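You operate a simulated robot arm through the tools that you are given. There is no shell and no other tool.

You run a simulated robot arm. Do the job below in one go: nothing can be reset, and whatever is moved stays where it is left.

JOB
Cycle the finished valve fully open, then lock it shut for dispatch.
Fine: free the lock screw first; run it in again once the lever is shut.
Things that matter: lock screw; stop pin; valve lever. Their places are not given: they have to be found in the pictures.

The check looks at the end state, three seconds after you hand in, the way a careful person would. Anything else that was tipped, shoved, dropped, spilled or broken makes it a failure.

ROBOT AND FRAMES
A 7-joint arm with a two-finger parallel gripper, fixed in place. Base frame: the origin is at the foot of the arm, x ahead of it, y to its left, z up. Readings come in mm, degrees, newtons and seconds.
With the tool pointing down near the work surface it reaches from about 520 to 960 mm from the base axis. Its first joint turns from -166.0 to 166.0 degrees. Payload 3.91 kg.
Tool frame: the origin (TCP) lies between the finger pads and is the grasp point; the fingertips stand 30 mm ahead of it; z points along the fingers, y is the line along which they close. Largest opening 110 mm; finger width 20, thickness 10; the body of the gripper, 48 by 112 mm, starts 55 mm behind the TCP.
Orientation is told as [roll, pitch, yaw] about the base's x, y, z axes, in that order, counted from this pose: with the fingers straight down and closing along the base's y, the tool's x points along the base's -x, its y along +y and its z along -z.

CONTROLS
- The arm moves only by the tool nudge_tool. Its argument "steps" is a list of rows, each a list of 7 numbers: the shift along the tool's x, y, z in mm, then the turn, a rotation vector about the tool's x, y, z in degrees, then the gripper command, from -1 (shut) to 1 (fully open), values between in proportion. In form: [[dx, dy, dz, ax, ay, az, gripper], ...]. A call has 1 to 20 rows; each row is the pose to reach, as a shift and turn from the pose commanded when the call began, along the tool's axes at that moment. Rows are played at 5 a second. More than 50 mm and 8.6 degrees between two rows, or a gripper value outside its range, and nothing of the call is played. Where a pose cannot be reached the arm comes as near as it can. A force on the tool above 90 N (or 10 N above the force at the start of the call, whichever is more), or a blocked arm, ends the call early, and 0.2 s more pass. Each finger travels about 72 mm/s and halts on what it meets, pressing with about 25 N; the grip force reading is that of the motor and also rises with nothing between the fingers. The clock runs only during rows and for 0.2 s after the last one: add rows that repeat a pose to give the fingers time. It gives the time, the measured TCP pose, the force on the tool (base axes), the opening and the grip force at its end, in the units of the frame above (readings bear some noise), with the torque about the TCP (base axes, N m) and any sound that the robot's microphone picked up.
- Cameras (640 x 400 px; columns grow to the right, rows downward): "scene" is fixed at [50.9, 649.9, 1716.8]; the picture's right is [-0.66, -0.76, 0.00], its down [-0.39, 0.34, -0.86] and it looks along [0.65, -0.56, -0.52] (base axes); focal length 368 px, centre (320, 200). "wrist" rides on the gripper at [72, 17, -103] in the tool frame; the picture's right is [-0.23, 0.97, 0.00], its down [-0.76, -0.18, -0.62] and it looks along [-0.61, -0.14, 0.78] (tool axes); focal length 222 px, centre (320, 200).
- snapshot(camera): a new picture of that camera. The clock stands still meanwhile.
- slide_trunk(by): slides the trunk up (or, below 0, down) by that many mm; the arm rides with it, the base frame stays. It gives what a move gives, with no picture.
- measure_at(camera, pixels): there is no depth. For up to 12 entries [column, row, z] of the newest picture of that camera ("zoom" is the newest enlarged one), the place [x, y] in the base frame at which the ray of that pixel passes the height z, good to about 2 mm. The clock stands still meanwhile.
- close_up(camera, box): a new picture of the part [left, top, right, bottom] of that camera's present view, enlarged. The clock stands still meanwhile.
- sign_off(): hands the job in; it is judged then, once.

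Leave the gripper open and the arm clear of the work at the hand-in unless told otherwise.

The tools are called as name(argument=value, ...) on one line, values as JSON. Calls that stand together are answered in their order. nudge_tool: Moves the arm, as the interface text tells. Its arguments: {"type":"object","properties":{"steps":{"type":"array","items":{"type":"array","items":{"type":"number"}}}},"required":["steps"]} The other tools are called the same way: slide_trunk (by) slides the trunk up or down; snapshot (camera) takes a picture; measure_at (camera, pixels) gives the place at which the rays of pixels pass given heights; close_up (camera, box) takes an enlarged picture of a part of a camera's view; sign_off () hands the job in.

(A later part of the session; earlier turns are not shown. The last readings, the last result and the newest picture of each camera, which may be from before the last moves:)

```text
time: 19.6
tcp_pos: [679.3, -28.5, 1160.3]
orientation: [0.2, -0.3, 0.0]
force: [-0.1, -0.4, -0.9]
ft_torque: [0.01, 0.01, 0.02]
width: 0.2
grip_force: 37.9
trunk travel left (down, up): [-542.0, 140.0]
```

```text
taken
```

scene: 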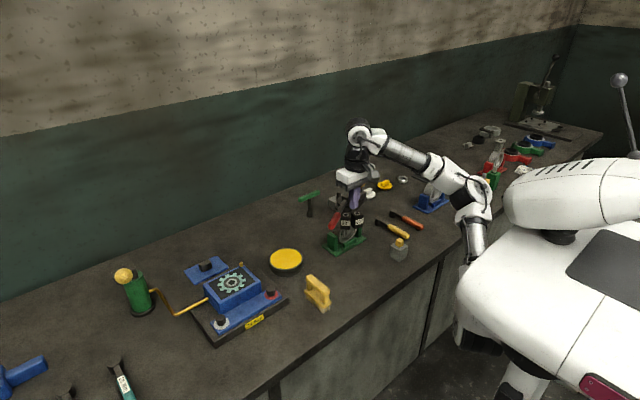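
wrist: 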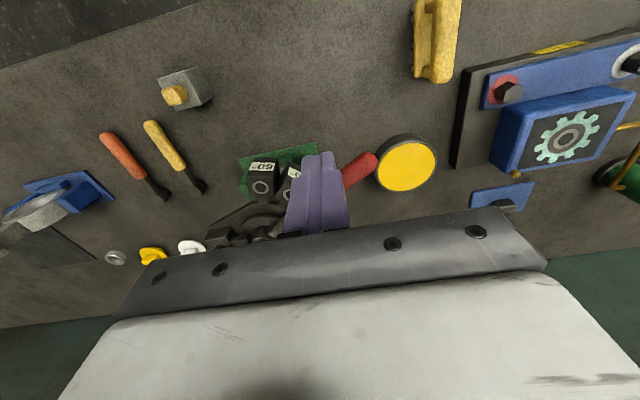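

Back under control at (679,-29,1160), yaw 0. I'll move to the earlier viewing spot above the valve, opening the fingers, to see how the screw bar sits now.

nudge_tool(steps=[[-27, -25, -5, 0, 0, 0, -0.5], [-54, -50, -10, 0, 0, 0, 0], [-81, -75, -15, 0, 0, 0, 0.5], [-105, -100, -20, 0, 0, 0, 1], [-105, -100, -20, 0, 0, 0, 1]])

snapshot(camera="wrist")

close_up(camera="wrist", box=[220, 70, 380, 170])

close_up(camera="scene", box=[310, 160, 390, 210])

```text
time: 20.8
tcp_pos: [786.6, -129.9, 1177.6]
orientation: [0.2, -0.4, 0.0]
force: [-1.2, -0.8, -0.7]
ft_torque: [-0.01, -0.01, -0.04]
width: 110.0
grip_force: 0.1
trunk travel left (down, up): [-542.0, 140.0]
```

```text
taken
```

wrist: 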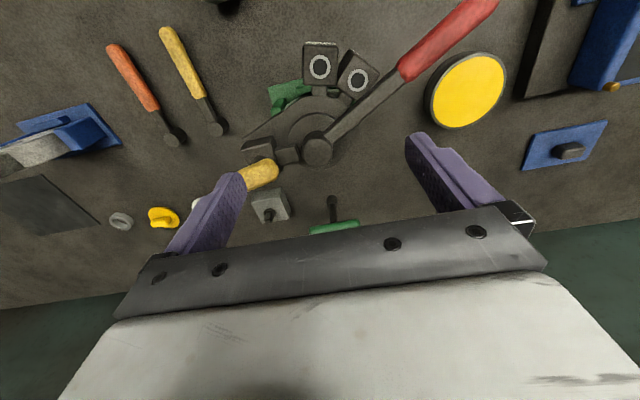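

```text
4.00 times, centred on (300, 120) of wrist
```

zoom: 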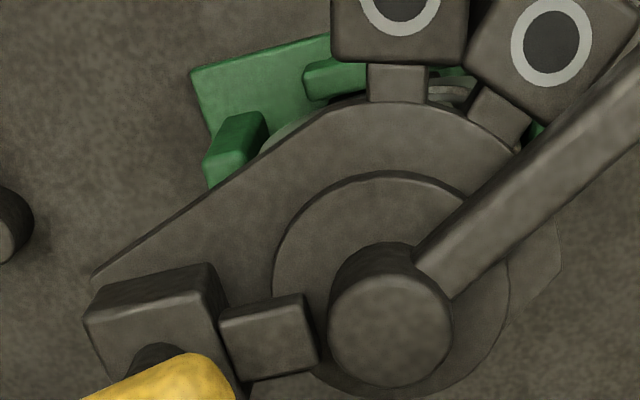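

```text
8.00 times, centred on (350, 185) of scene
```

zoom: 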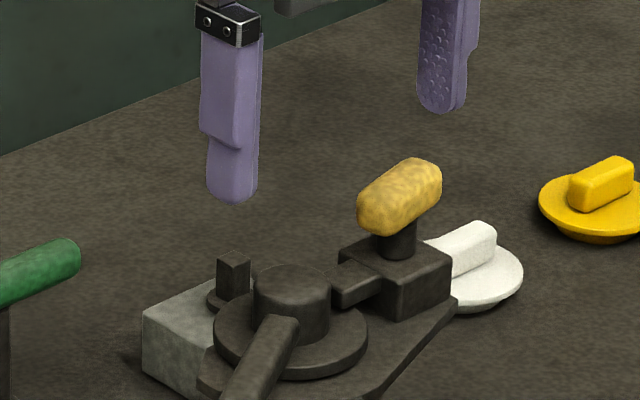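

The bar now lies close to its original direction, because the swing dragged it partway back. I'll go above the screw again at yaw −86 for a clear top view before regripping.

nudge_tool(steps=[[-2.9, -6.7, 0, 0, 0, 7.8, 1], [-5.7, -13.4, 0, 0, 0, 15.6, 1], [-8.6, -20.0, 0, 0, 0, 23.5, 0.8], [-11.5, -26.7, 0, 0, 0, 31.3, 0.6], [-14.3, -33.4, 0, 0, 0, 39.1, 0.4], [-17.2, -40.1, 0, 0, 0, 46.9, 0.2], [-20, -46.8, 0, 0, 0, 54.7, 0.1], [-22.9, -53.5, 0, 0, 0, 62.5, 0.1], [-25.8, -60.1, 0, 0, 0, 70.4, 0.1], [-28.6, -66.8, 0, 0, 0, 78.2, 0.1], [-31.5, -73.5, 0, 0, 0, 86, 0.1], [-31.5, -73.5, 0, 0, 0, 86, 0.1]])

snapshot(camera="wrist")

close_up(camera="wrist", box=[272, 95, 384, 165])

```text
time: 23.4
tcp_pos: [815.8, -203.1, 1180.9]
orientation: [0.2, 0.2, -86.1]
force: [0.1, -0.1, 0.2]
ft_torque: [0.01, 0.02, 0.0]
width: 60.2
grip_force: 0.1
trunk travel left (down, up): [-542.0, 140.0]
```

```text
taken
```

wrist: 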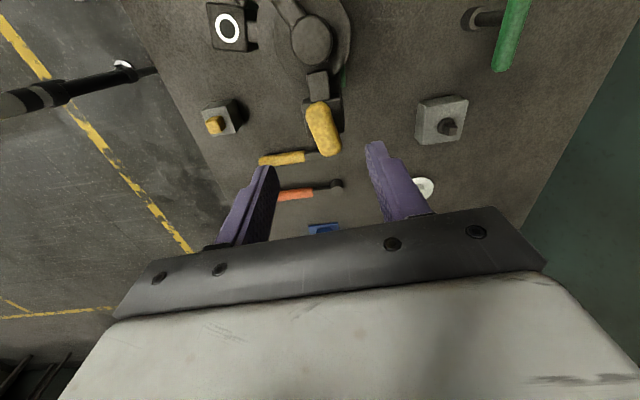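

```text
5.71 times, centred on (328, 130) of wrist
```

zoom: 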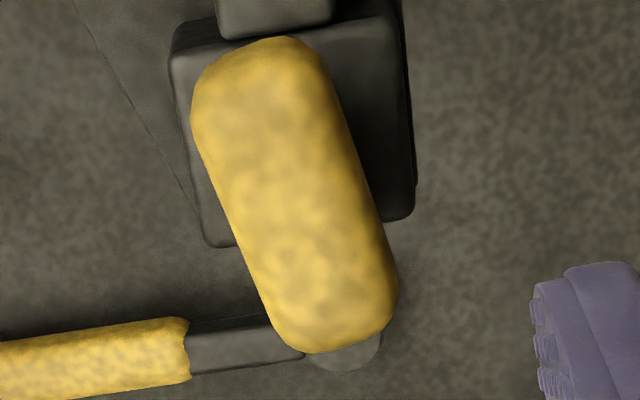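

The bar's axis is now at az ≈ 99°, about 8° CCW from its start (modulo 180°). Before regripping I'll test how far negative the yaw can go at this height, in small calls.

nudge_tool(steps=[[0, 0, 0, 0, 0, 8, 0.1], [0, 0, 0, 0, 0, 16, 0.1], [0, 0, 0, 0, 0, 24, 0.1]])

nudge_tool(steps=[[0, 0, 0, 0, 0, 8, 0.1], [0, 0, 0, 0, 0, 16, 0.1], [0, 0, 0, 0, 0, 24, 0.1]])

nudge_tool(steps=[[0, 0, 0, 0, 0, 8, 0.1], [0, 0, 0, 0, 0, 16, 0.1], [0, 0, 0, 0, 0, 24, 0.1]])

```text
time: 24.2
tcp_pos: [816.6, -203.8, 1181.2]
orientation: [0.1, 0.3, -110.1]
force: [-0.6, 0.3, 0.7]
ft_torque: [0.01, 0.01, -0.01]
width: 60.6
grip_force: 0.1
trunk travel left (down, up): [-542.0, 140.0]
```

```text
time: 25.0
tcp_pos: [816.8, -202.7, 1181.1]
orientation: [0.0, 0.4, -134.1]
force: [0.3, 1.0, -0.3]
ft_torque: [0.01, 0.01, -0.04]
width: 60.4
grip_force: 0.0
trunk travel left (down, up): [-542.0, 140.0]
```

```text
time: 25.8
tcp_pos: [816.0, -203.5, 1180.9]
orientation: [-0.2, 0.3, -158.1]
force: [0.3, 0.5, 0.5]
ft_torque: [-0.04, 0.0, 0.01]
width: 60.8
grip_force: 0.1
trunk travel left (down, up): [-542.0, 140.0]
```

Yaw −158° is fine. I'll test further.

nudge_tool(steps=[[0, 0, 0, 0, 0, 8, 0.1], [0, 0, 0, 0, 0, 16, 0.1], [0, 0, 0, 0, 0, 24, 0.1]])

nudge_tool(steps=[[0, 0, 0, 0, 0, 8, 0.1], [0, 0, 0, 0, 0, 16, 0.1], [0, 0, 0, 0, 0, 24, 0.1]])

nudge_tool(steps=[[0, 0, 0, 0, 0, 8, 0.1], [0, 0, 0, 0, 0, 16, 0.1], [0, 0, 0, 0, 0, 24, 0.1]])

```text
time: 26.6
tcp_pos: [816.6, -202.1, 1181.2]
orientation: [-0.2, 0.2, 177.9]
force: [-0.6, 0.0, -0.4]
ft_torque: [-0.01, 0.01, -0.04]
width: 60.5
grip_force: 0.1
trunk travel left (down, up): [-542.0, 140.0]
```

```text
time: 27.4
tcp_pos: [818.0, -203.8, 1181.1]
orientation: [-0.3, 0.1, 153.8]
force: [-0.4, 0.6, 0.0]
ft_torque: [-0.01, -0.01, -0.01]
width: 60.4
grip_force: 0.0
trunk travel left (down, up): [-542.0, 140.0]
```

```text
time: 28.2
tcp_pos: [817.2, -202.6, 1180.5]
orientation: [-0.3, 0.0, 129.9]
force: [-0.5, 0.3, 0.6]
ft_torque: [0.0, 0.0, 0.01]
width: 60.6
grip_force: 0.1
trunk travel left (down, up): [-542.0, 140.0]
```

Yaw is now equivalent to −230°. I'll try another 30° to reach the far alignment with the bar, about −261°.

nudge_tool(steps=[[0, 0, 0, 0, 0, 8, 0.1], [0, 0, 0, 0, 0, 16, 0.1], [0, 0, 0, 0, 0, 24, 0.1]])

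nudge_tool(steps=[[0, 0, 0, 0, 0, 7, 0.1]])

snapshot(camera="wrist")

snapshot(camera="scene")

```text
time: 29.0
tcp_pos: [816.3, -203.2, 1181.1]
orientation: [-0.3, -0.1, 105.8]
force: [-1.1, -0.2, -1.1]
ft_torque: [-0.02, 0.04, 0.01]
width: 60.5
grip_force: 0.0
trunk travel left (down, up): [-542.0, 140.0]
```

```text
time: 29.4
tcp_pos: [816.4, -202.6, 1180.2]
orientation: [-0.3, -0.1, 99.0]
force: [0.2, -0.8, -0.4]
ft_torque: [0.0, 0.02, 0.01]
width: 60.6
grip_force: 0.0
trunk travel left (down, up): [-542.0, 140.0]
```

```text
taken
```

wrist: 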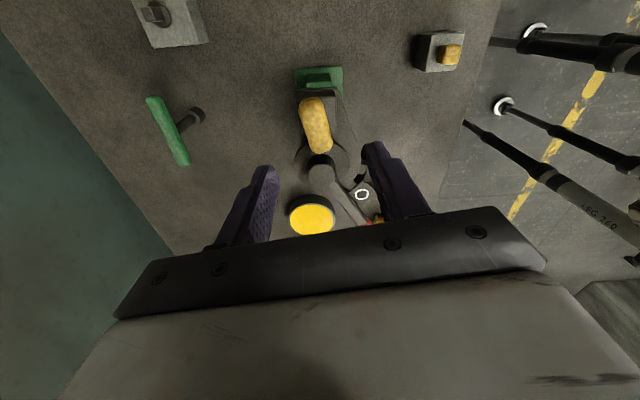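

```text
taken
```

scene: 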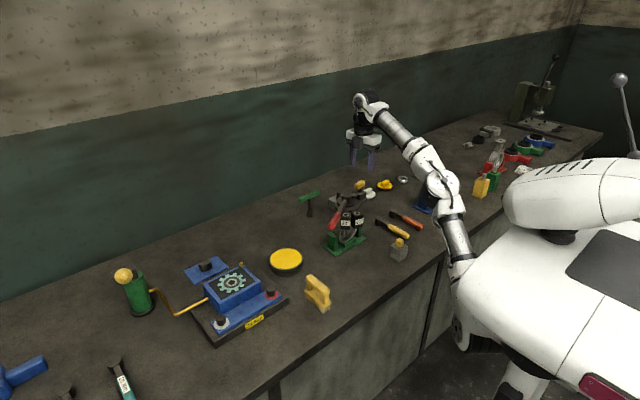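

Yaw −261° works with the same arm posture, which gives about 255° of CCW travel in one grip. I'll measure the bar from this opposite viewpoint before descending.

close_up(camera="wrist", box=[264, 90, 376, 160])

measure_at(camera="wrist", pixels=[[315, 125, 1092], [309, 99, 1092], [322, 152, 1092], [315, 125, 1102], [321, 163, 1069]])

```text
5.71 times, centred on (320, 125) of wrist
```

zoom: 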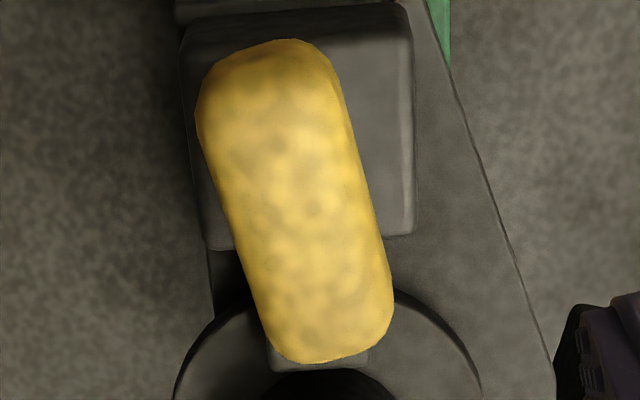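

```text
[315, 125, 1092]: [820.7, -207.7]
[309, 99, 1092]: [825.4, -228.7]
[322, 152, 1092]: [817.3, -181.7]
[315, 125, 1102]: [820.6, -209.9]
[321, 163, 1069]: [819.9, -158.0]
```

Bar axis direction az ≈ 100°, and I take the screw axis as ≈ (819,-205). I'll descend straddling it, with a correction of +2.6/−2.4 mm in tool x/y, then close.

nudge_tool(steps=[[2.6, -2.4, 20, 0, 0, 0, 0.1], [2.6, -2.4, 40, 0, 0, 0, 0.1], [2.6, -2.4, 58, 0, 0, 0, 0.1], [2.6, -2.4, 74, 0, 0, 0, 0.1], [2.6, -2.4, 74, 0, 0, 0, 0.1]])

close_up(camera="scene", box=[320, 160, 400, 210])

```text
time: 30.6
tcp_pos: [820.7, -204.6, 1108.0]
orientation: [-0.2, -0.1, 99.0]
force: [0.0, 0.3, 0.2]
ft_torque: [0.0, 0.0, -0.03]
width: 60.3
grip_force: 0.0
trunk travel left (down, up): [-542.0, 140.0]
```

```text
8.00 times, centred on (360, 185) of scene
```

zoom: 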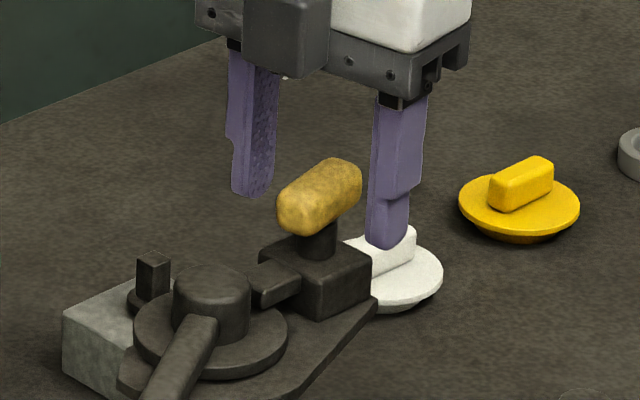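

It straddles the bar well. I'll close with a 1 mm shift toward −x.

nudge_tool(steps=[[-0.2, 1.0, 0, 0, 0, 0, 0], [-0.2, 1.0, 0, 0, 0, 0, -0.4], [-0.2, 1.0, 0, 0, 0, 0, -1], [-0.2, 1.0, 0, 0, 0, 0, -1], [-0.2, 1.0, 0, 0, 0, 0, -1]])

```text
time: 31.8
tcp_pos: [820.4, -205.0, 1106.0]
orientation: [-0.3, -0.1, 99.0]
force: [11.7, -0.7, 3.5]
ft_torque: [-0.2, -0.02, -0.03]
width: 21.6
grip_force: 45.0
trunk travel left (down, up): [-542.0, 140.0]
```

There's a slight +x pull, so I'll correct 0.8 mm and begin turning CCW in 40° portions, watching z torque and height.

nudge_tool(steps=[[0, -0.8, 0, 0, 0, -8, -1], [0, -0.8, 0, 0, 0, -16, -1], [0, -0.8, 0, 0, 0, -24, -1], [0, -0.8, 0, 0, 0, -32, -1], [0, -0.8, 0, 0, 0, -40, -1]])

nudge_tool(steps=[[0, 0, 0, 0, 0, -8, -1], [0, 0, 0, 0, 0, -16, -1], [0, 0, 0, 0, 0, -24, -1], [0, 0, 0, 0, 0, -32, -1], [0, 0, 0, 0, 0, -40, -1]])

```text
time: 33.0
tcp_pos: [819.3, -205.2, 1106.8]
orientation: [-0.3, 0.1, 139.1]
force: [8.7, -1.8, 9.8]
ft_torque: [0.46, 0.81, -0.02]
width: 21.6
grip_force: 45.2
trunk travel left (down, up): [-542.0, 140.0]
```

```text
time: 34.2
tcp_pos: [819.4, -204.6, 1106.3]
orientation: [-0.2, 0.1, 179.2]
force: [6.3, -0.4, 7.9]
ft_torque: [-0.14, 1.02, -0.02]
width: 21.5
grip_force: 44.9
trunk travel left (down, up): [-542.0, 140.0]
```

Turning freely after 80°. I'll continue another 80° in two portions.

nudge_tool(steps=[[0, 0, 0, 0, 0, -8, -1], [0, 0, 0, 0, 0, -16, -1], [0, 0, 0, 0, 0, -24, -1], [0, 0, 0, 0, 0, -32, -1], [0, 0, 0, 0, 0, -40, -1]])

nudge_tool(steps=[[0, 0, 0, 0, 0, -8, -1], [0, 0, 0, 0, 0, -16, -1], [0, 0, 0, 0, 0, -24, -1], [0, 0, 0, 0, 0, -32, -1], [0, 0, 0, 0, 0, -40, -1]])

close_up(camera="scene", box=[320, 160, 400, 210])

```text
time: 35.4
tcp_pos: [819.6, -205.8, 1107.5]
orientation: [0.0, 0.4, -141.0]
force: [9.3, -6.8, 13.0]
ft_torque: [-0.3, 0.2, -0.02]
width: 21.4
grip_force: 45.3
trunk travel left (down, up): [-542.0, 140.0]
```

```text
time: 36.6
tcp_pos: [819.4, -205.4, 1107.5]
orientation: [0.4, 0.3, -100.8]
force: [28.0, -16.5, 29.2]
ft_torque: [0.34, -0.33, -0.05]
width: 21.5
grip_force: 45.4
trunk travel left (down, up): [-542.0, 140.0]
```

```text
8.00 times, centred on (360, 185) of scene
```

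zoom: 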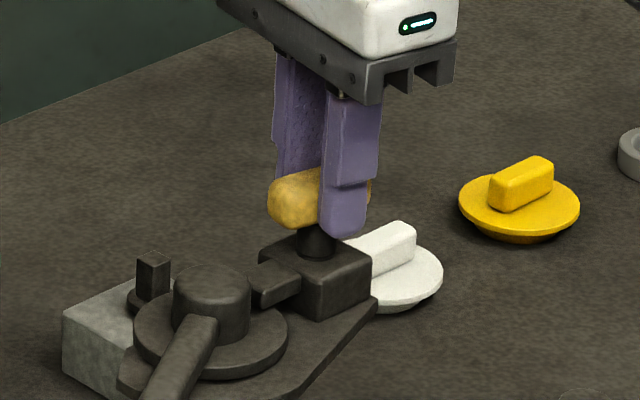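

Sideways and upward forces are building: 28 N in x and 29 N up, so the handle probably climbs as the screw backs out. I'll relieve by moving +1.5 mm x, −1 mm y and up 1.5 mm without turning.

nudge_tool(steps=[[-0.4, 0.8, -0.8, 0, 0, 0, -1], [-0.7, 1.66, -1.5, 0, 0, 0, -1], [-0.7, 1.66, -1.5, 0, 0, 0, -1]])

```text
time: 37.4
tcp_pos: [820.1, -205.8, 1108.0]
orientation: [0.0, 0.3, -100.9]
force: [-0.6, -6.5, 11.8]
ft_torque: [0.82, -0.09, -0.02]
width: 21.2
grip_force: 45.2
trunk travel left (down, up): [-542.0, 140.0]
```

Relieved. I'll continue CCW by 80° more, rising about 1.5 mm with it, and stop at yaw ≈ −20.

nudge_tool(steps=[[0, 0, -0.5, 0, 0, -8, -1], [0, 0, -0.8, 0, 0, -16, -1], [0, 0, -1, 0, 0, -24, -1], [0, 0, -1.2, 0, 0, -32, -1], [0, 0, -1.4, 0, 0, -40, -1]])

nudge_tool(steps=[[0, 0, 0, 0, 0, -8, -1], [0, 0, -0.2, 0, 0, -16, -1], [0, 0, -0.4, 0, 0, -24, -1], [0, 0, -0.6, 0, 0, -32, -1], [0, 0, -0.8, 0, 0, -40, -1]])

close_up(camera="scene", box=[320, 160, 400, 210])

```text
time: 38.6
tcp_pos: [819.6, -205.9, 1109.3]
orientation: [0.1, 0.2, -61.1]
force: [-21.4, 7.6, -12.6]
ft_torque: [0.19, 0.44, -2.55]
width: 33.8
grip_force: 44.5
trunk travel left (down, up): [-542.0, 140.0]
```

```text
time: 39.9
tcp_pos: [830.8, -212.0, 1109.4]
orientation: [0.8, -2.0, -22.4]
force: [49.1, -24.0, 7.5]
ft_torque: [-0.94, -0.98, -0.64]
width: 43.3
grip_force: 45.0
trunk travel left (down, up): [-542.0, 140.0]
stopped in row 5: the force on the tool passed its limit at 92 N (the readings are from after the stop); the commanded pose is now the measured one
```

```text
8.00 times, centred on (360, 185) of scene
```

zoom: 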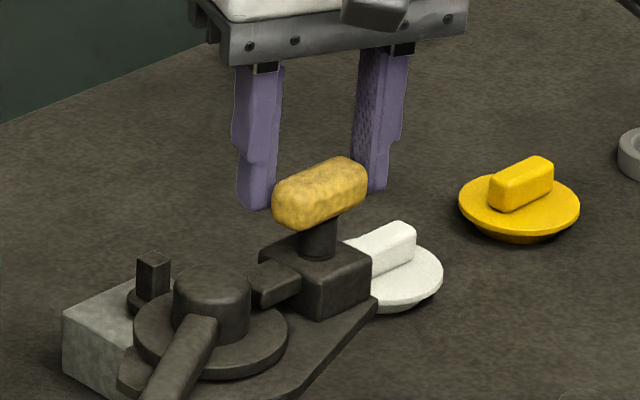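

The screw reached its loosened end stop: torque spiked to −2.5 N m and the fingers slipped round the bar. It is fully backed off. I'll open the fingers to release the strain, then rise straight up.

nudge_tool(steps=[[0, 0, 0, 0, 0, 0, 0.3], [0, 0, 0, 0, 0, 0, 0.6], [0, 0, 0, 0, 0, 0, 0.8], [0, 0, 0, 0, 0, 0, 0.8]])

close_up(camera="scene", box=[320, 160, 400, 210])

```text
time: 40.9
tcp_pos: [825.1, -208.0, 1113.5]
orientation: [0.7, -1.6, -21.9]
force: [0.5, -0.1, 0.0]
ft_torque: [0.02, -0.04, -0.02]
width: 99.2
grip_force: 0.1
trunk travel left (down, up): [-542.0, 140.0]
```

```text
8.00 times, centred on (360, 185) of scene
```

zoom: 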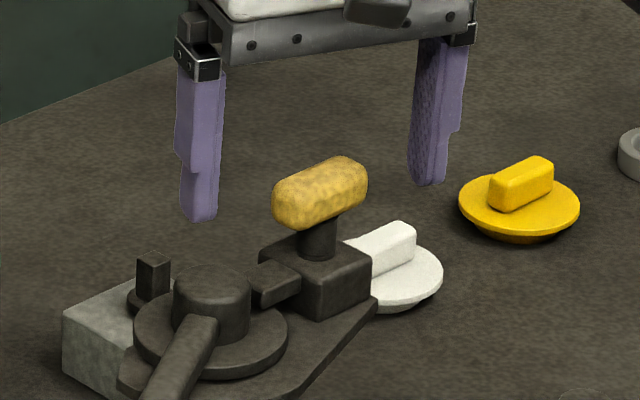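

The fingers are clear of the bar and force is zero. I'll rise 60 mm, then move to the viewing pose to inspect the valve.

nudge_tool(steps=[[0, 0, -30, 0, 0, 0, 0.8], [0, 0, -60, 0, 0, 0, 0.8], [0, 0, -60, 0, 0, 0, 0.8]])

snapshot(camera="wrist")

close_up(camera="wrist", box=[260, 60, 420, 160])

```text
time: 41.7
tcp_pos: [823.9, -206.4, 1174.5]
orientation: [0.7, -1.5, -21.8]
force: [0.9, 0.0, -0.1]
ft_torque: [-0.02, 0.02, 0.01]
width: 98.7
grip_force: 0.1
trunk travel left (down, up): [-542.0, 140.0]
```

```text
taken
```

wrist: 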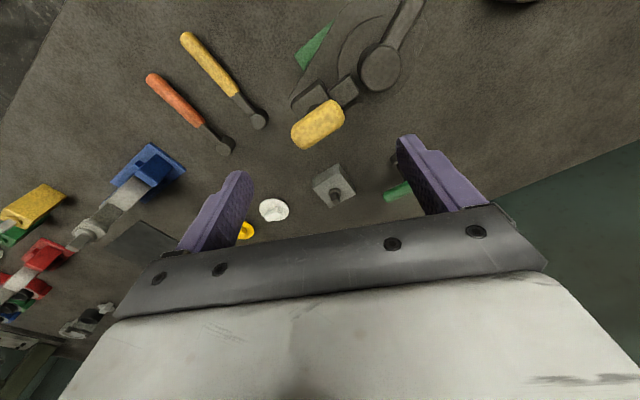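

```text
4.00 times, centred on (340, 110) of wrist
```

zoom: 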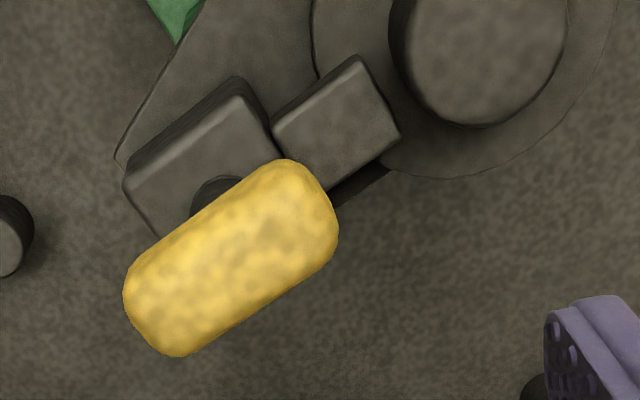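

The screw is backed off and the bar lies along the plate again. The tool tilted slightly in that stop (pitch −1.5°, roll 0.7°), so I'll level it in place.

nudge_tool(steps=[[0, 0, 0, 1.2, 1.1, 0, 0.8], [0, 0, 0, 1.2, 1.1, 0, 0.8]])

close_up(camera="scene", box=[310, 200, 390, 260])

```text
time: 42.3
tcp_pos: [823.4, -206.7, 1174.1]
orientation: [-0.5, -0.5, -21.8]
force: [0.2, -1.0, 0.0]
ft_torque: [-0.02, -0.03, 0.04]
width: 99.0
grip_force: 0.1
trunk travel left (down, up): [-542.0, 140.0]
```

```text
6.67 times, centred on (350, 230) of scene
```

zoom: 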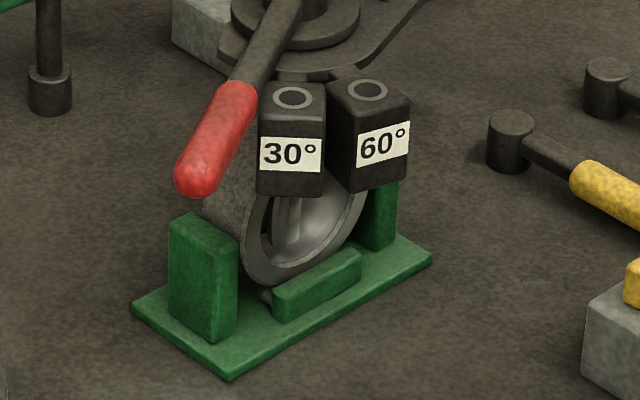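

The stand hasn't moved. Now I'll go over the red handle at about (747,-11), staying at z ≈ 1174, and turn to yaw −63 so the fingers lie either side of it.

nudge_tool(steps=[[23.9, 25.6, 0, 0, 0, 6.9, 0.8], [47.8, 51.1, 0, 0, 0, 13.7, 0.8], [71.8, 76.7, 0, 0, 0, 20.6, 0.5], [95.7, 102.2, 0, 0, 0, 27.5, 0.2], [119.6, 127.8, 0, 0, 0, 34.3, 0.1], [143.5, 153.3, 0, 0, 0, 41.2, 0.1], [143.5, 153.3, 0, 0, 0, 41.2, 0.1]])

snapshot(camera="wrist")

close_up(camera="wrist", box=[220, 20, 420, 220])

```text
time: 43.9
tcp_pos: [747.7, -14.1, 1169.8]
orientation: [-0.1, -0.7, -63.0]
force: [-0.1, -0.2, -0.1]
ft_torque: [0.02, 0.0, 0.02]
width: 60.3
grip_force: 0.0
trunk travel left (down, up): [-542.0, 140.0]
```

```text
taken
```

wrist: 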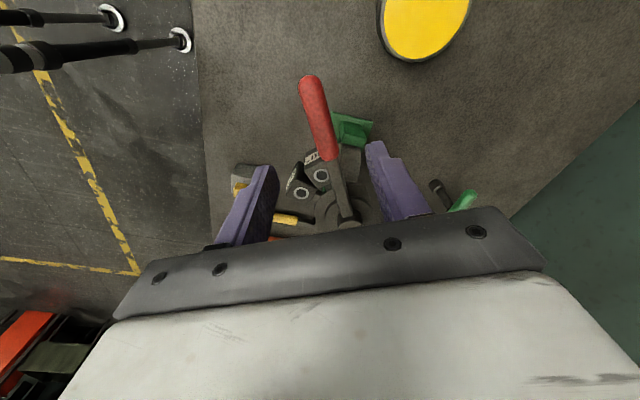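

```text
2.00 times, centred on (320, 120) of wrist
```

zoom: 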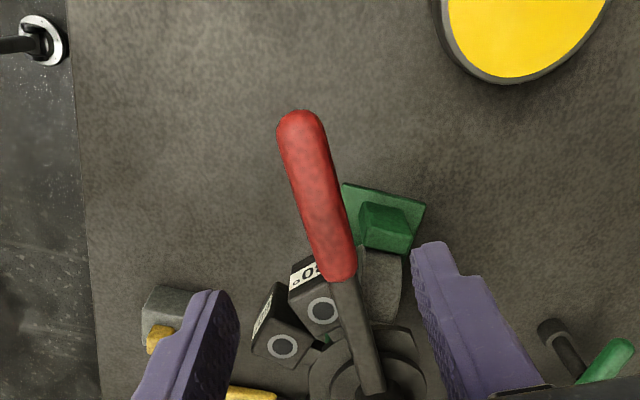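

The handle lies between the fingers in the view, with its tip at wrist (310,78) and root at (331,158). I'll measure its line and the hub.

measure_at(camera="wrist", pixels=[[309, 78, 1056], [314, 95, 1058], [321, 120, 1058], [327, 148, 1058], [338, 180, 1058], [346, 208, 1060]])

measure_at(camera="zoom", pixels=[[292, 165, 1056], [340, 150, 1056], [305, 235, 1056], [353, 225, 1056]])

```text
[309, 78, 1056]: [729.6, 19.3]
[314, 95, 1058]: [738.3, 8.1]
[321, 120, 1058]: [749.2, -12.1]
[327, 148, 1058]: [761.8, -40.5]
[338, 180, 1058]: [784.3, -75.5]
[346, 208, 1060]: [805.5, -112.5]
```

```text
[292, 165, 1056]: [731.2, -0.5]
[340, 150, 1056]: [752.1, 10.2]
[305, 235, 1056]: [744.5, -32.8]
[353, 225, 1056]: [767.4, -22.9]
```

The handle line is at az ≈ 120° and passes under the TCP; its width is about 23 mm. I'll descend to TCP z ≈ 1070 with the fingers 60 mm apart.

nudge_tool(steps=[[0, 0, 25, 0, 0, 0, 0.1], [0, 0, 50, 0, 0, 0, 0.1], [0, 0, 75, 0, 0, 0, 0.1], [0, 0, 100, 0, 0, 0, 0.1], [0, 0, 100, 0, 0, 0, 0.1]])

snapshot(camera="wrist")

close_up(camera="scene", box=[290, 170, 418, 250])

```text
time: 45.1
tcp_pos: [748.2, -15.1, 1069.6]
orientation: [-0.1, -0.7, -63.0]
force: [0.3, -0.1, 0.3]
ft_torque: [-0.04, 0.02, 0.0]
width: 60.3
grip_force: 0.1
trunk travel left (down, up): [-542.0, 140.0]
```

```text
taken
```

wrist: 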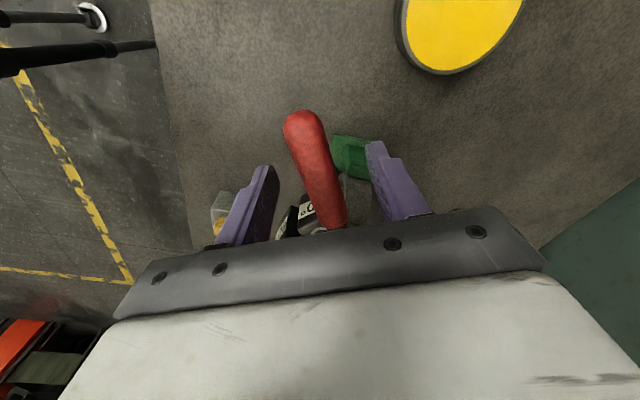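

```text
5.00 times, centred on (354, 210) of scene
```

zoom: 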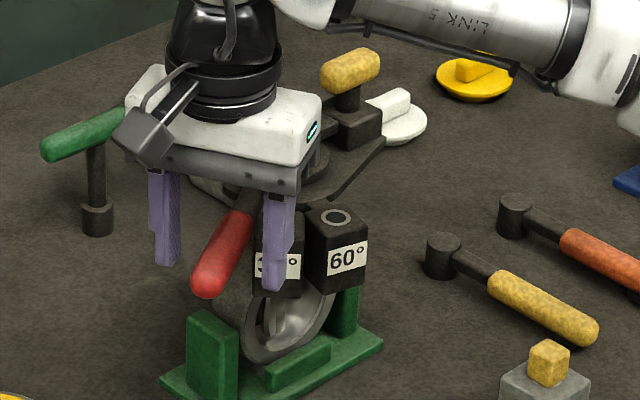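

The fingers straddle the handle. I'll narrow the gap to about 32 mm and push the lever 15° toward open (CCW), following its arc about the hub at (820,-137.5), while watching forces.

nudge_tool(steps=[[0, 0, 0, 0, 0, 0, -0.2], [0, 0, 0, 0, 0, 0, -0.42], [-1.27, -12.32, 0, 0, 0, -4, -0.42], [-3.62, -24.49, 0, 0, 0, -8, -0.42], [-7.01, -36.4, 0, 0, 0, -12, -0.42], [-7.01, -36.4, 0, 0, 0, -12, -0.42]])

snapshot(camera="wrist")

close_up(camera="scene", box=[290, 170, 418, 250])

```text
time: 46.5
tcp_pos: [719.2, -36.5, 1071.7]
orientation: [-0.3, -0.6, -51.0]
force: [0.2, 2.7, 0.4]
ft_torque: [0.05, -0.02, 0.07]
width: 32.8
grip_force: 0.5
trunk travel left (down, up): [-542.0, 140.0]
```

```text
taken
```

wrist: 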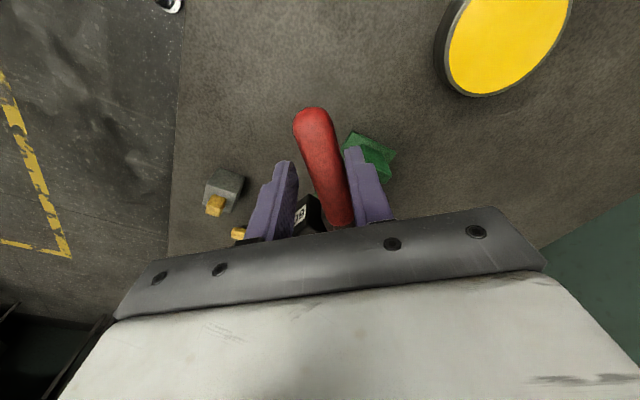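

```text
5.00 times, centred on (354, 210) of scene
```

zoom: 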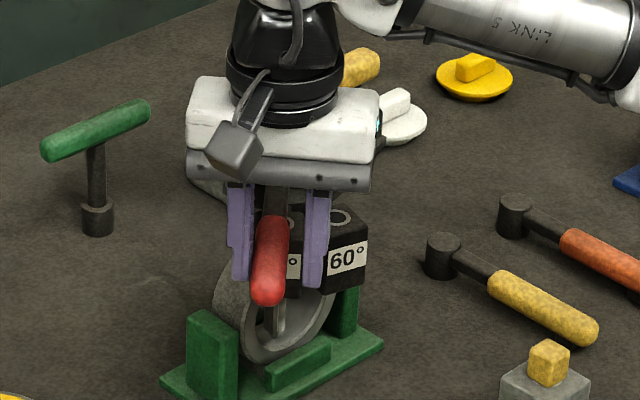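

The lever follows with under 3 N and the stand is still. I'll continue the arc to about 175°.

nudge_tool(steps=[[-1.86, -12.56, 0, 0, 0, -4, -0.42], [-4.77, -24.66, 0, 0, 0, -8, -0.42], [-8.72, -36.47, 0, 0, 0, -12, -0.42], [-13.68, -47.89, 0, 0, 0, -16, -0.42], [-19.62, -58.83, 0, 0, 0, -20, -0.42], [-26.49, -69.21, 0, 0, 0, -24, -0.42], [-34.24, -78.95, 0, 0, 0, -28, -0.42], [-42.81, -87.98, 0, 0, 0, -32, -0.42], [-42.81, -87.98, 0, 0, 0, -32, -0.42]])

snapshot(camera="wrist")

close_up(camera="scene", box=[290, 170, 418, 250])

```text
time: 48.5
tcp_pos: [677.2, -124.4, 1070.0]
orientation: [-0.5, -0.4, -19.1]
force: [0.1, 1.3, 1.1]
ft_torque: [0.08, -0.01, 0.05]
width: 33.2
grip_force: 1.2
trunk travel left (down, up): [-542.0, 140.0]
```

```text
taken
```

wrist: 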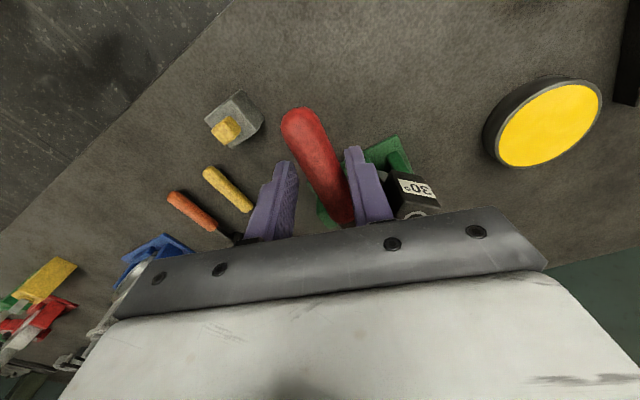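

```text
5.00 times, centred on (354, 210) of scene
```

zoom: 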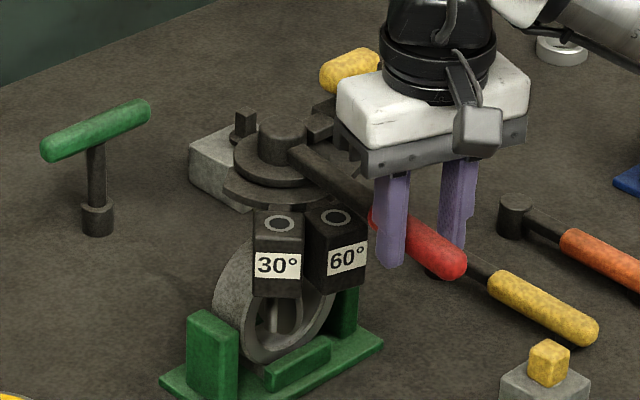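

Lever is at about 173° and light (about 1 N). I'll carry on in small steps toward 184° and feel for the open stop.

nudge_tool(steps=[[-2.14, -7.72, 0, 0, 0, -2.5, -0.42], [-4.53, -14.83, 0, 0, 0, -5, -0.42], [-7.3, -21.81, 0, 0, 0, -7.5, -0.42], [-7.3, -21.81, 0, 0, 0, -7.5, -0.42]])

```text
time: 49.5
tcp_pos: [677.0, -146.8, 1071.5]
orientation: [-0.5, -0.5, -11.4]
force: [-1.9, 13.6, 0.9]
ft_torque: [0.37, -0.18, 0.23]
width: 38.2
grip_force: 6.5
trunk travel left (down, up): [-542.0, 140.0]
```

Resistance appears (13.6 N) and the finger is being pushed open a little, so the open stop may be here. I'll check the lever's angle in pictures.

snapshot(camera="wrist")

close_up(camera="scene", box=[320, 180, 400, 230])

close_up(camera="wrist", box=[240, 80, 440, 230])

```text
taken
```

wrist: 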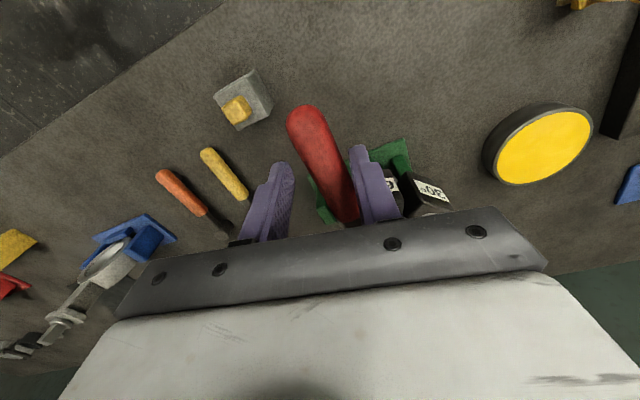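

```text
8.00 times, centred on (360, 205) of scene
```

zoom: 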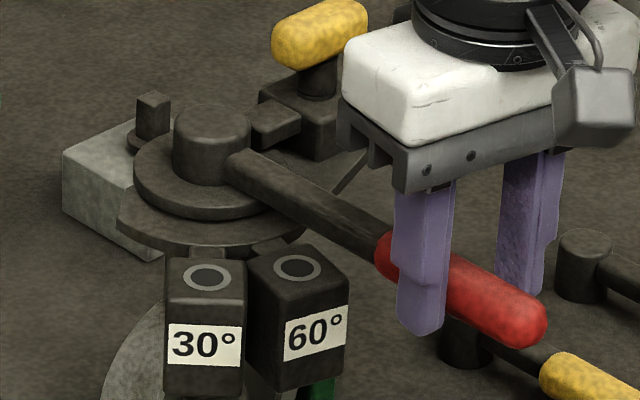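

```text
2.67 times, centred on (340, 155) of wrist
```

zoom: 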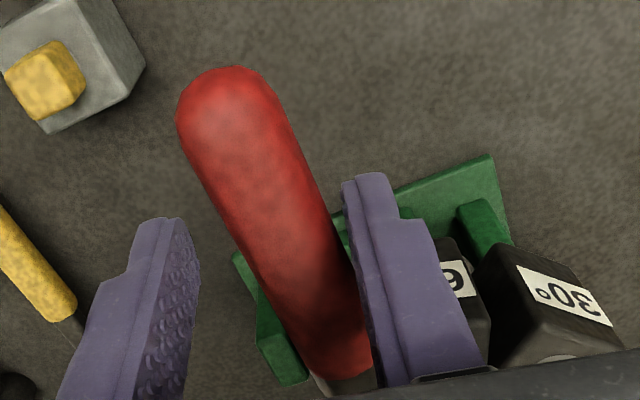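

measure_at(camera="wrist", pixels=[[305, 118, 1058], [313, 135, 1058], [322, 155, 1058], [332, 175, 1058], [345, 202, 1058]])

measure_at(camera="scene", pixels=[[384.5, 219, 1058], [378, 215, 1058], [370, 210.5, 1058], [358, 204, 1058], [350, 199.5, 1060]])

```text
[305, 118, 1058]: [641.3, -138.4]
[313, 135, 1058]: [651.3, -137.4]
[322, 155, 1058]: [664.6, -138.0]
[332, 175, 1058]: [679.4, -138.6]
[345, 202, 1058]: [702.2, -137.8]
```

```text
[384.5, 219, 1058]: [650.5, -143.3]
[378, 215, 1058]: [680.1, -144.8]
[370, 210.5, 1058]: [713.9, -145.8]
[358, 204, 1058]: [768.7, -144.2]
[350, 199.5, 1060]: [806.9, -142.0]
```

The lever reads az ≈ 180°, with full open expected near 184°. I'll tighten the finger gap to the handle and push a few mm further to see if it moves or is at its stop.

nudge_tool(steps=[[0, 0, 0, 0, 0, 0, -0.6], [0, -2, 0, 0, 0, -1, -0.8], [0, -4, 0, 0, 0, -2, -0.8], [0, -6, 0, 0, 0, -2, -0.8], [0, -6, 0, 0, 0, -2, -0.8]])

snapshot(camera="wrist")

close_up(camera="scene", box=[320, 180, 400, 230])

```text
time: 50.7
tcp_pos: [677.0, -146.4, 1071.9]
orientation: [-0.3, -0.3, -9.1]
force: [2.3, 50.1, -13.4]
ft_torque: [1.15, -0.31, 0.61]
width: 37.7
grip_force: 24.4
trunk travel left (down, up): [-542.0, 140.0]
```

```text
taken
```

wrist: 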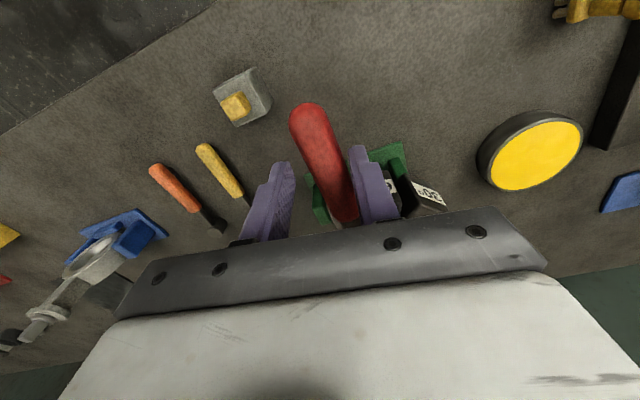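

```text
8.00 times, centred on (360, 205) of scene
```

zoom: 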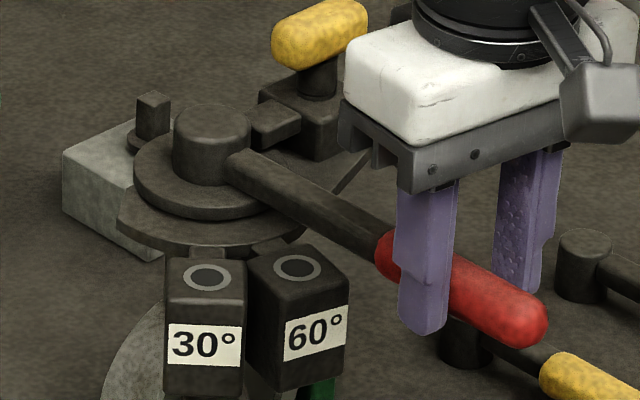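

The lever hasn't moved under 50 N, so it is at its hard open stop: fully open. I'll relieve the push and widen the gap to 32 mm again before sweeping back.

nudge_tool(steps=[[0, 4, 0, 0, 0, 0, -0.42], [0, 8, 0, 0, 0, 0, -0.42], [0, 8, 0, 0, 0, 0, -0.42]])

```text
time: 51.5
tcp_pos: [677.4, -145.9, 1071.5]
orientation: [-0.6, -0.4, -9.7]
force: [0.6, 11.8, -4.2]
ft_torque: [0.26, 0.17, 0.15]
width: 37.7
grip_force: 5.3
trunk travel left (down, up): [-542.0, 140.0]
```

I'll sweep the lever back CW along the same arc to about 133°, in 5° rows, yaw following.

nudge_tool(steps=[[2.33, 12.5, 0, 0, 0, 4, -0.42], [3.52, 24.91, 0, 0, 0, 8, -0.42], [3.63, 37.38, 0, 0, 0, 12, -0.42], [2.65, 49.8, 0, 0, 0, 16, -0.42], [0.6, 62.1, 0, 0, 0, 20, -0.42], [-2.52, 74.17, 0, 0, 0, 24, -0.42], [-6.69, 85.92, 0, 0, 0, 28, -0.42], [-11.85, 97.27, 0, 0, 0, 32, -0.42], [-17.99, 108.12, 0, 0, 0, 36, -0.42], [-25.05, 118.39, 0, 0, 0, 40, -0.42], [-25.05, 118.39, 0, 0, 0, 40, -0.42]])

snapshot(camera="wrist")

close_up(camera="scene", box=[290, 170, 418, 250])

```text
time: 53.9
tcp_pos: [722.3, -32.0, 1072.1]
orientation: [-0.2, -0.5, -49.7]
force: [-1.4, -0.9, 0.3]
ft_torque: [0.0, 0.02, -0.01]
width: 32.8
grip_force: 0.5
trunk travel left (down, up): [-542.0, 140.0]
```

```text
taken
```

wrist: 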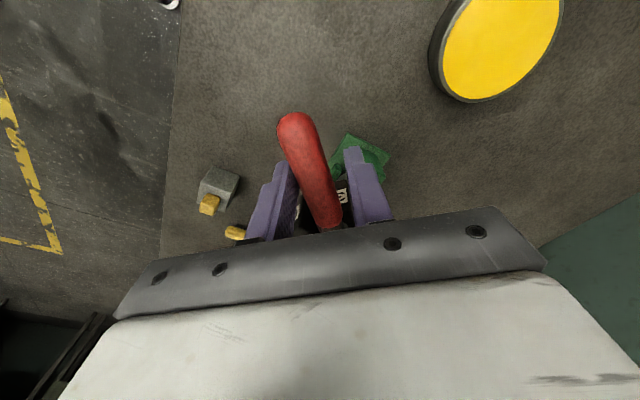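

```text
5.00 times, centred on (354, 210) of scene
```

zoom: 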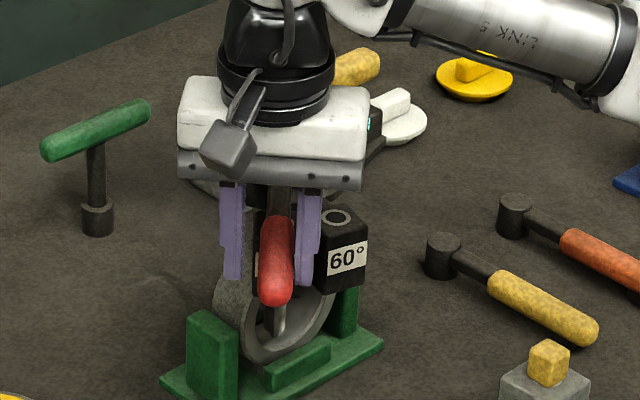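

Following well at about 1 N. I'll continue CW to about 98°.

nudge_tool(steps=[[0, 12.5, 0, 0, 0, 5, -0.42], [-1.1, 25.0, 0, 0, 0, 10, -0.42], [-3.3, 37.4, 0, 0, 0, 15, -0.42], [-6.5, 49.5, 0, 0, 0, 20, -0.42], [-10.8, 61.3, 0, 0, 0, 25, -0.42], [-16.1, 72.7, 0, 0, 0, 29.5, -0.42], [-22.4, 83.5, 0, 0, 0, 34, -0.42], [-22.4, 83.5, 0, 0, 0, 34, -0.42]])

snapshot(camera="wrist")

close_up(camera="scene", box=[290, 170, 418, 250])

```text
time: 55.7
tcp_pos: [800.2, 4.5, 1072.5]
orientation: [0.2, -0.8, -83.8]
force: [-1.1, 0.5, 1.5]
ft_torque: [-0.01, 0.05, -0.03]
width: 32.5
grip_force: 0.4
trunk travel left (down, up): [-542.0, 140.0]
```

```text
taken
```

wrist: 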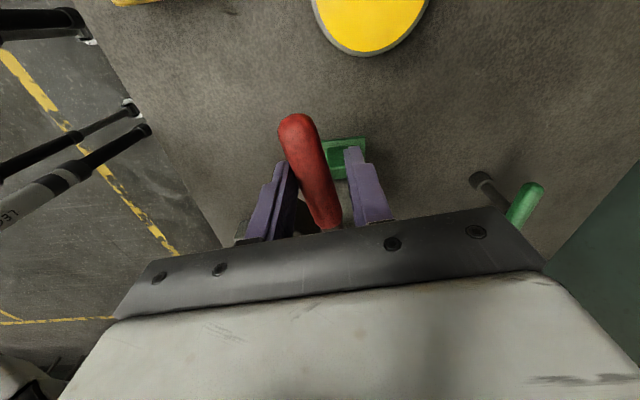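

```text
5.00 times, centred on (354, 210) of scene
```

zoom: 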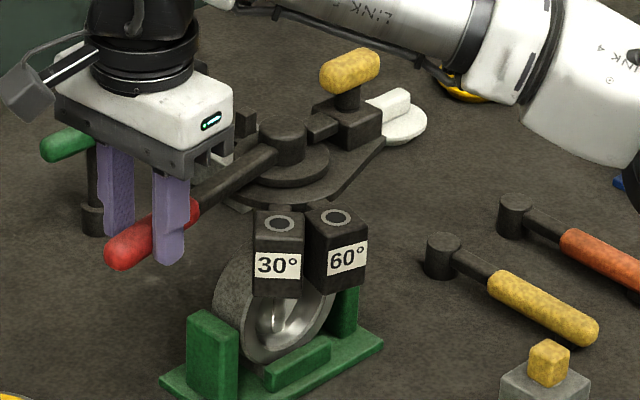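

The bore looks almost closed now. I'll nudge on to 94°, 91°, 88° in small rows to feel for the shut stop.

nudge_tool(steps=[[0, 9.8, 0, 0, 0, 3.5, -0.42], [-0.5, 17.2, 0, 0, 0, 6.5, -0.42], [-0.5, 17.2, 0, 0, 0, 6.5, -0.42]])

nudge_tool(steps=[[-0.2, 4, 0, 0, 0, 1.5, -0.42], [-0.5, 8, 0, 0, 0, 3, -0.42], [-0.5, 8, 0, 0, 0, 3, -0.42]])

snapshot(camera="wrist")

close_up(camera="scene", box=[290, 170, 418, 250])

```text
time: 56.5
tcp_pos: [815.8, 5.3, 1072.5]
orientation: [0.2, -0.7, -90.2]
force: [-2.3, 0.0, 1.2]
ft_torque: [0.04, 0.1, -0.01]
width: 32.7
grip_force: 0.5
trunk travel left (down, up): [-542.0, 140.0]
```

```text
time: 57.3
tcp_pos: [824.6, 4.3, 1070.8]
orientation: [0.2, -0.7, -93.2]
force: [-1.7, 0.2, -0.7]
ft_torque: [-0.02, 0.02, -0.02]
width: 32.7
grip_force: 0.7
trunk travel left (down, up): [-542.0, 140.0]
```

```text
taken
```

wrist: 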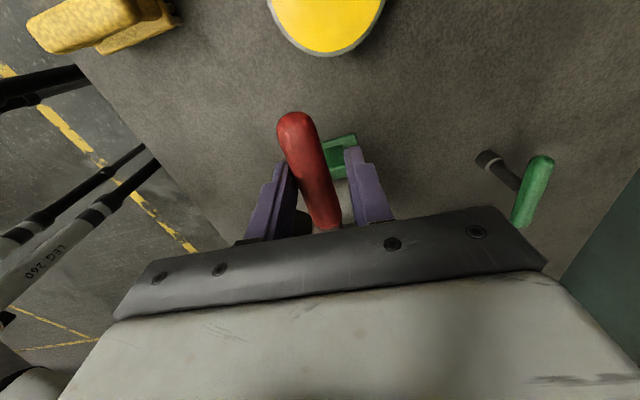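

```text
5.00 times, centred on (354, 210) of scene
```

zoom: 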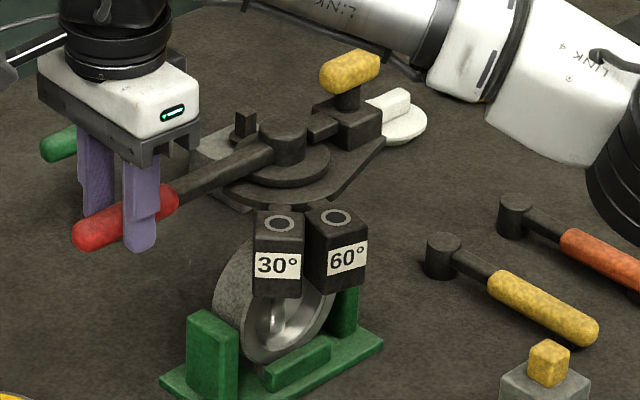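

No stop felt yet, only 1.7 N. I'll measure the lever's actual angle and look closely into the bore.

measure_at(camera="wrist", pixels=[[298, 122, 1058], [305, 145, 1058], [312, 170, 1058], [323, 210, 1058]])

close_up(camera="scene", box=[320, 205, 384, 245])

measure_at(camera="scene", pixels=[[307, 216.5, 1058], [316, 212, 1058], [330, 205, 1058], [340, 200, 1058]])

```text
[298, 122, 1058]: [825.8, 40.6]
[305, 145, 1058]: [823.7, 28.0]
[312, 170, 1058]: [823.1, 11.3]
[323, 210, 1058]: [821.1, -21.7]
```

```text
10.00 times, centred on (352, 225) of scene
```

zoom: 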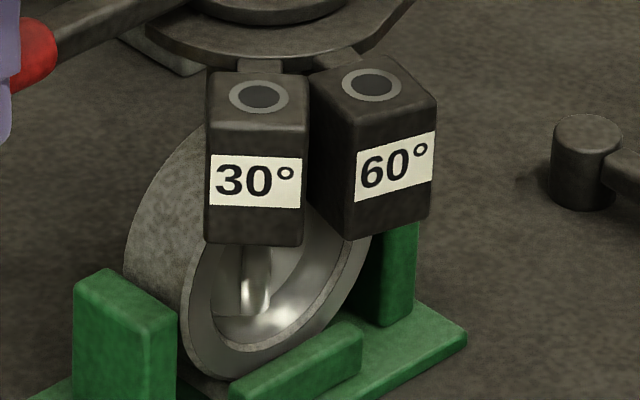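

```text
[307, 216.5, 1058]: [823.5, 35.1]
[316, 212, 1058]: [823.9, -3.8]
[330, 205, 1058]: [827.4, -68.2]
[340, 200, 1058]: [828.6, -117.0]
```

Lever is at about az 90°, i.e. about 90° from the open stop, and the bore looks closed. I'll press on in 3 mm rows to confirm the shut stop.

nudge_tool(steps=[[0, 3, 0, 0, 0, 1, -0.42], [-0.2, 6, 0, 0, 0, 2, -0.42], [-0.2, 6, 0, 0, 0, 2, -0.42]])

```text
time: 58.1
tcp_pos: [829.5, 3.9, 1070.4]
orientation: [0.2, -0.7, -95.1]
force: [-23.5, -5.2, -8.7]
ft_torque: [-0.25, 0.5, 0.35]
width: 43.3
grip_force: 10.9
trunk travel left (down, up): [-542.0, 140.0]
```

Force jumped to 23.5 N and the pushing finger was forced back, so the lever is at its shut stop, about 90° from the open stop. I'll open the fingers away from the handle and rise.

nudge_tool(steps=[[0, 0, 0, 0, 0, 0, -0.1], [0, 0, 0, 0, 0, 0, 0.2], [0, 0, 0, 0, 0, 0, 0.2], [0, 0, -25, 0, 0, 0, 0.2], [0, 0, -50, 0, 0, 0, 0.2], [0, 0, -75, 0, 0, 0, 0.2], [0, 0, -100, 0, 0, 0, 0.2], [0, 0, -100, 0, 0, 0, 0.2]])

snapshot(camera="wrist")

close_up(camera="wrist", box=[240, 60, 400, 220])

close_up(camera="scene", box=[290, 170, 418, 250])

```text
time: 59.9
tcp_pos: [830.8, 5.0, 1170.4]
orientation: [0.2, -0.6, -95.0]
force: [-0.2, -0.3, -0.3]
ft_torque: [0.0, 0.0, 0.02]
width: 66.1
grip_force: 0.1
trunk travel left (down, up): [-542.0, 140.0]
```

```text
taken
```

wrist: 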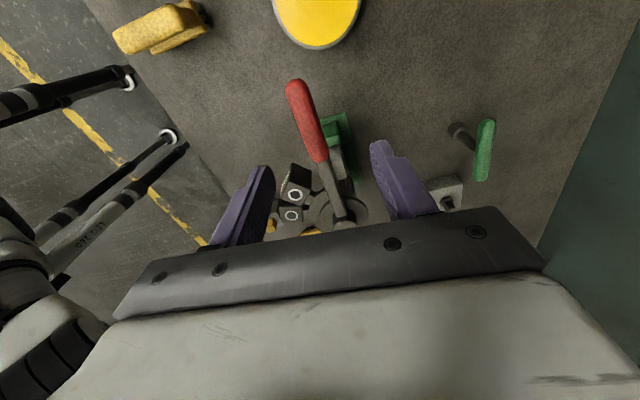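

```text
2.50 times, centred on (320, 140) of wrist
```

zoom: 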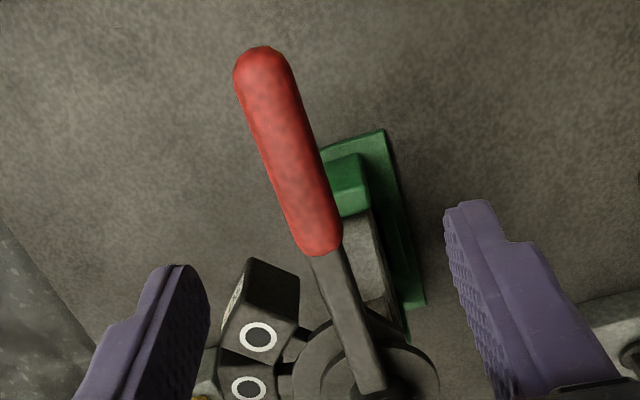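

```text
5.00 times, centred on (354, 210) of scene
```

zoom: 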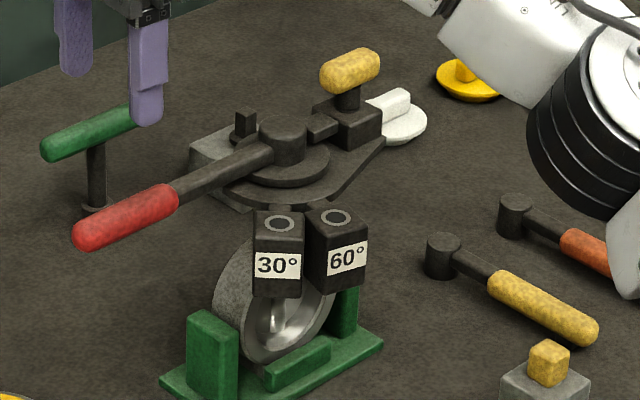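

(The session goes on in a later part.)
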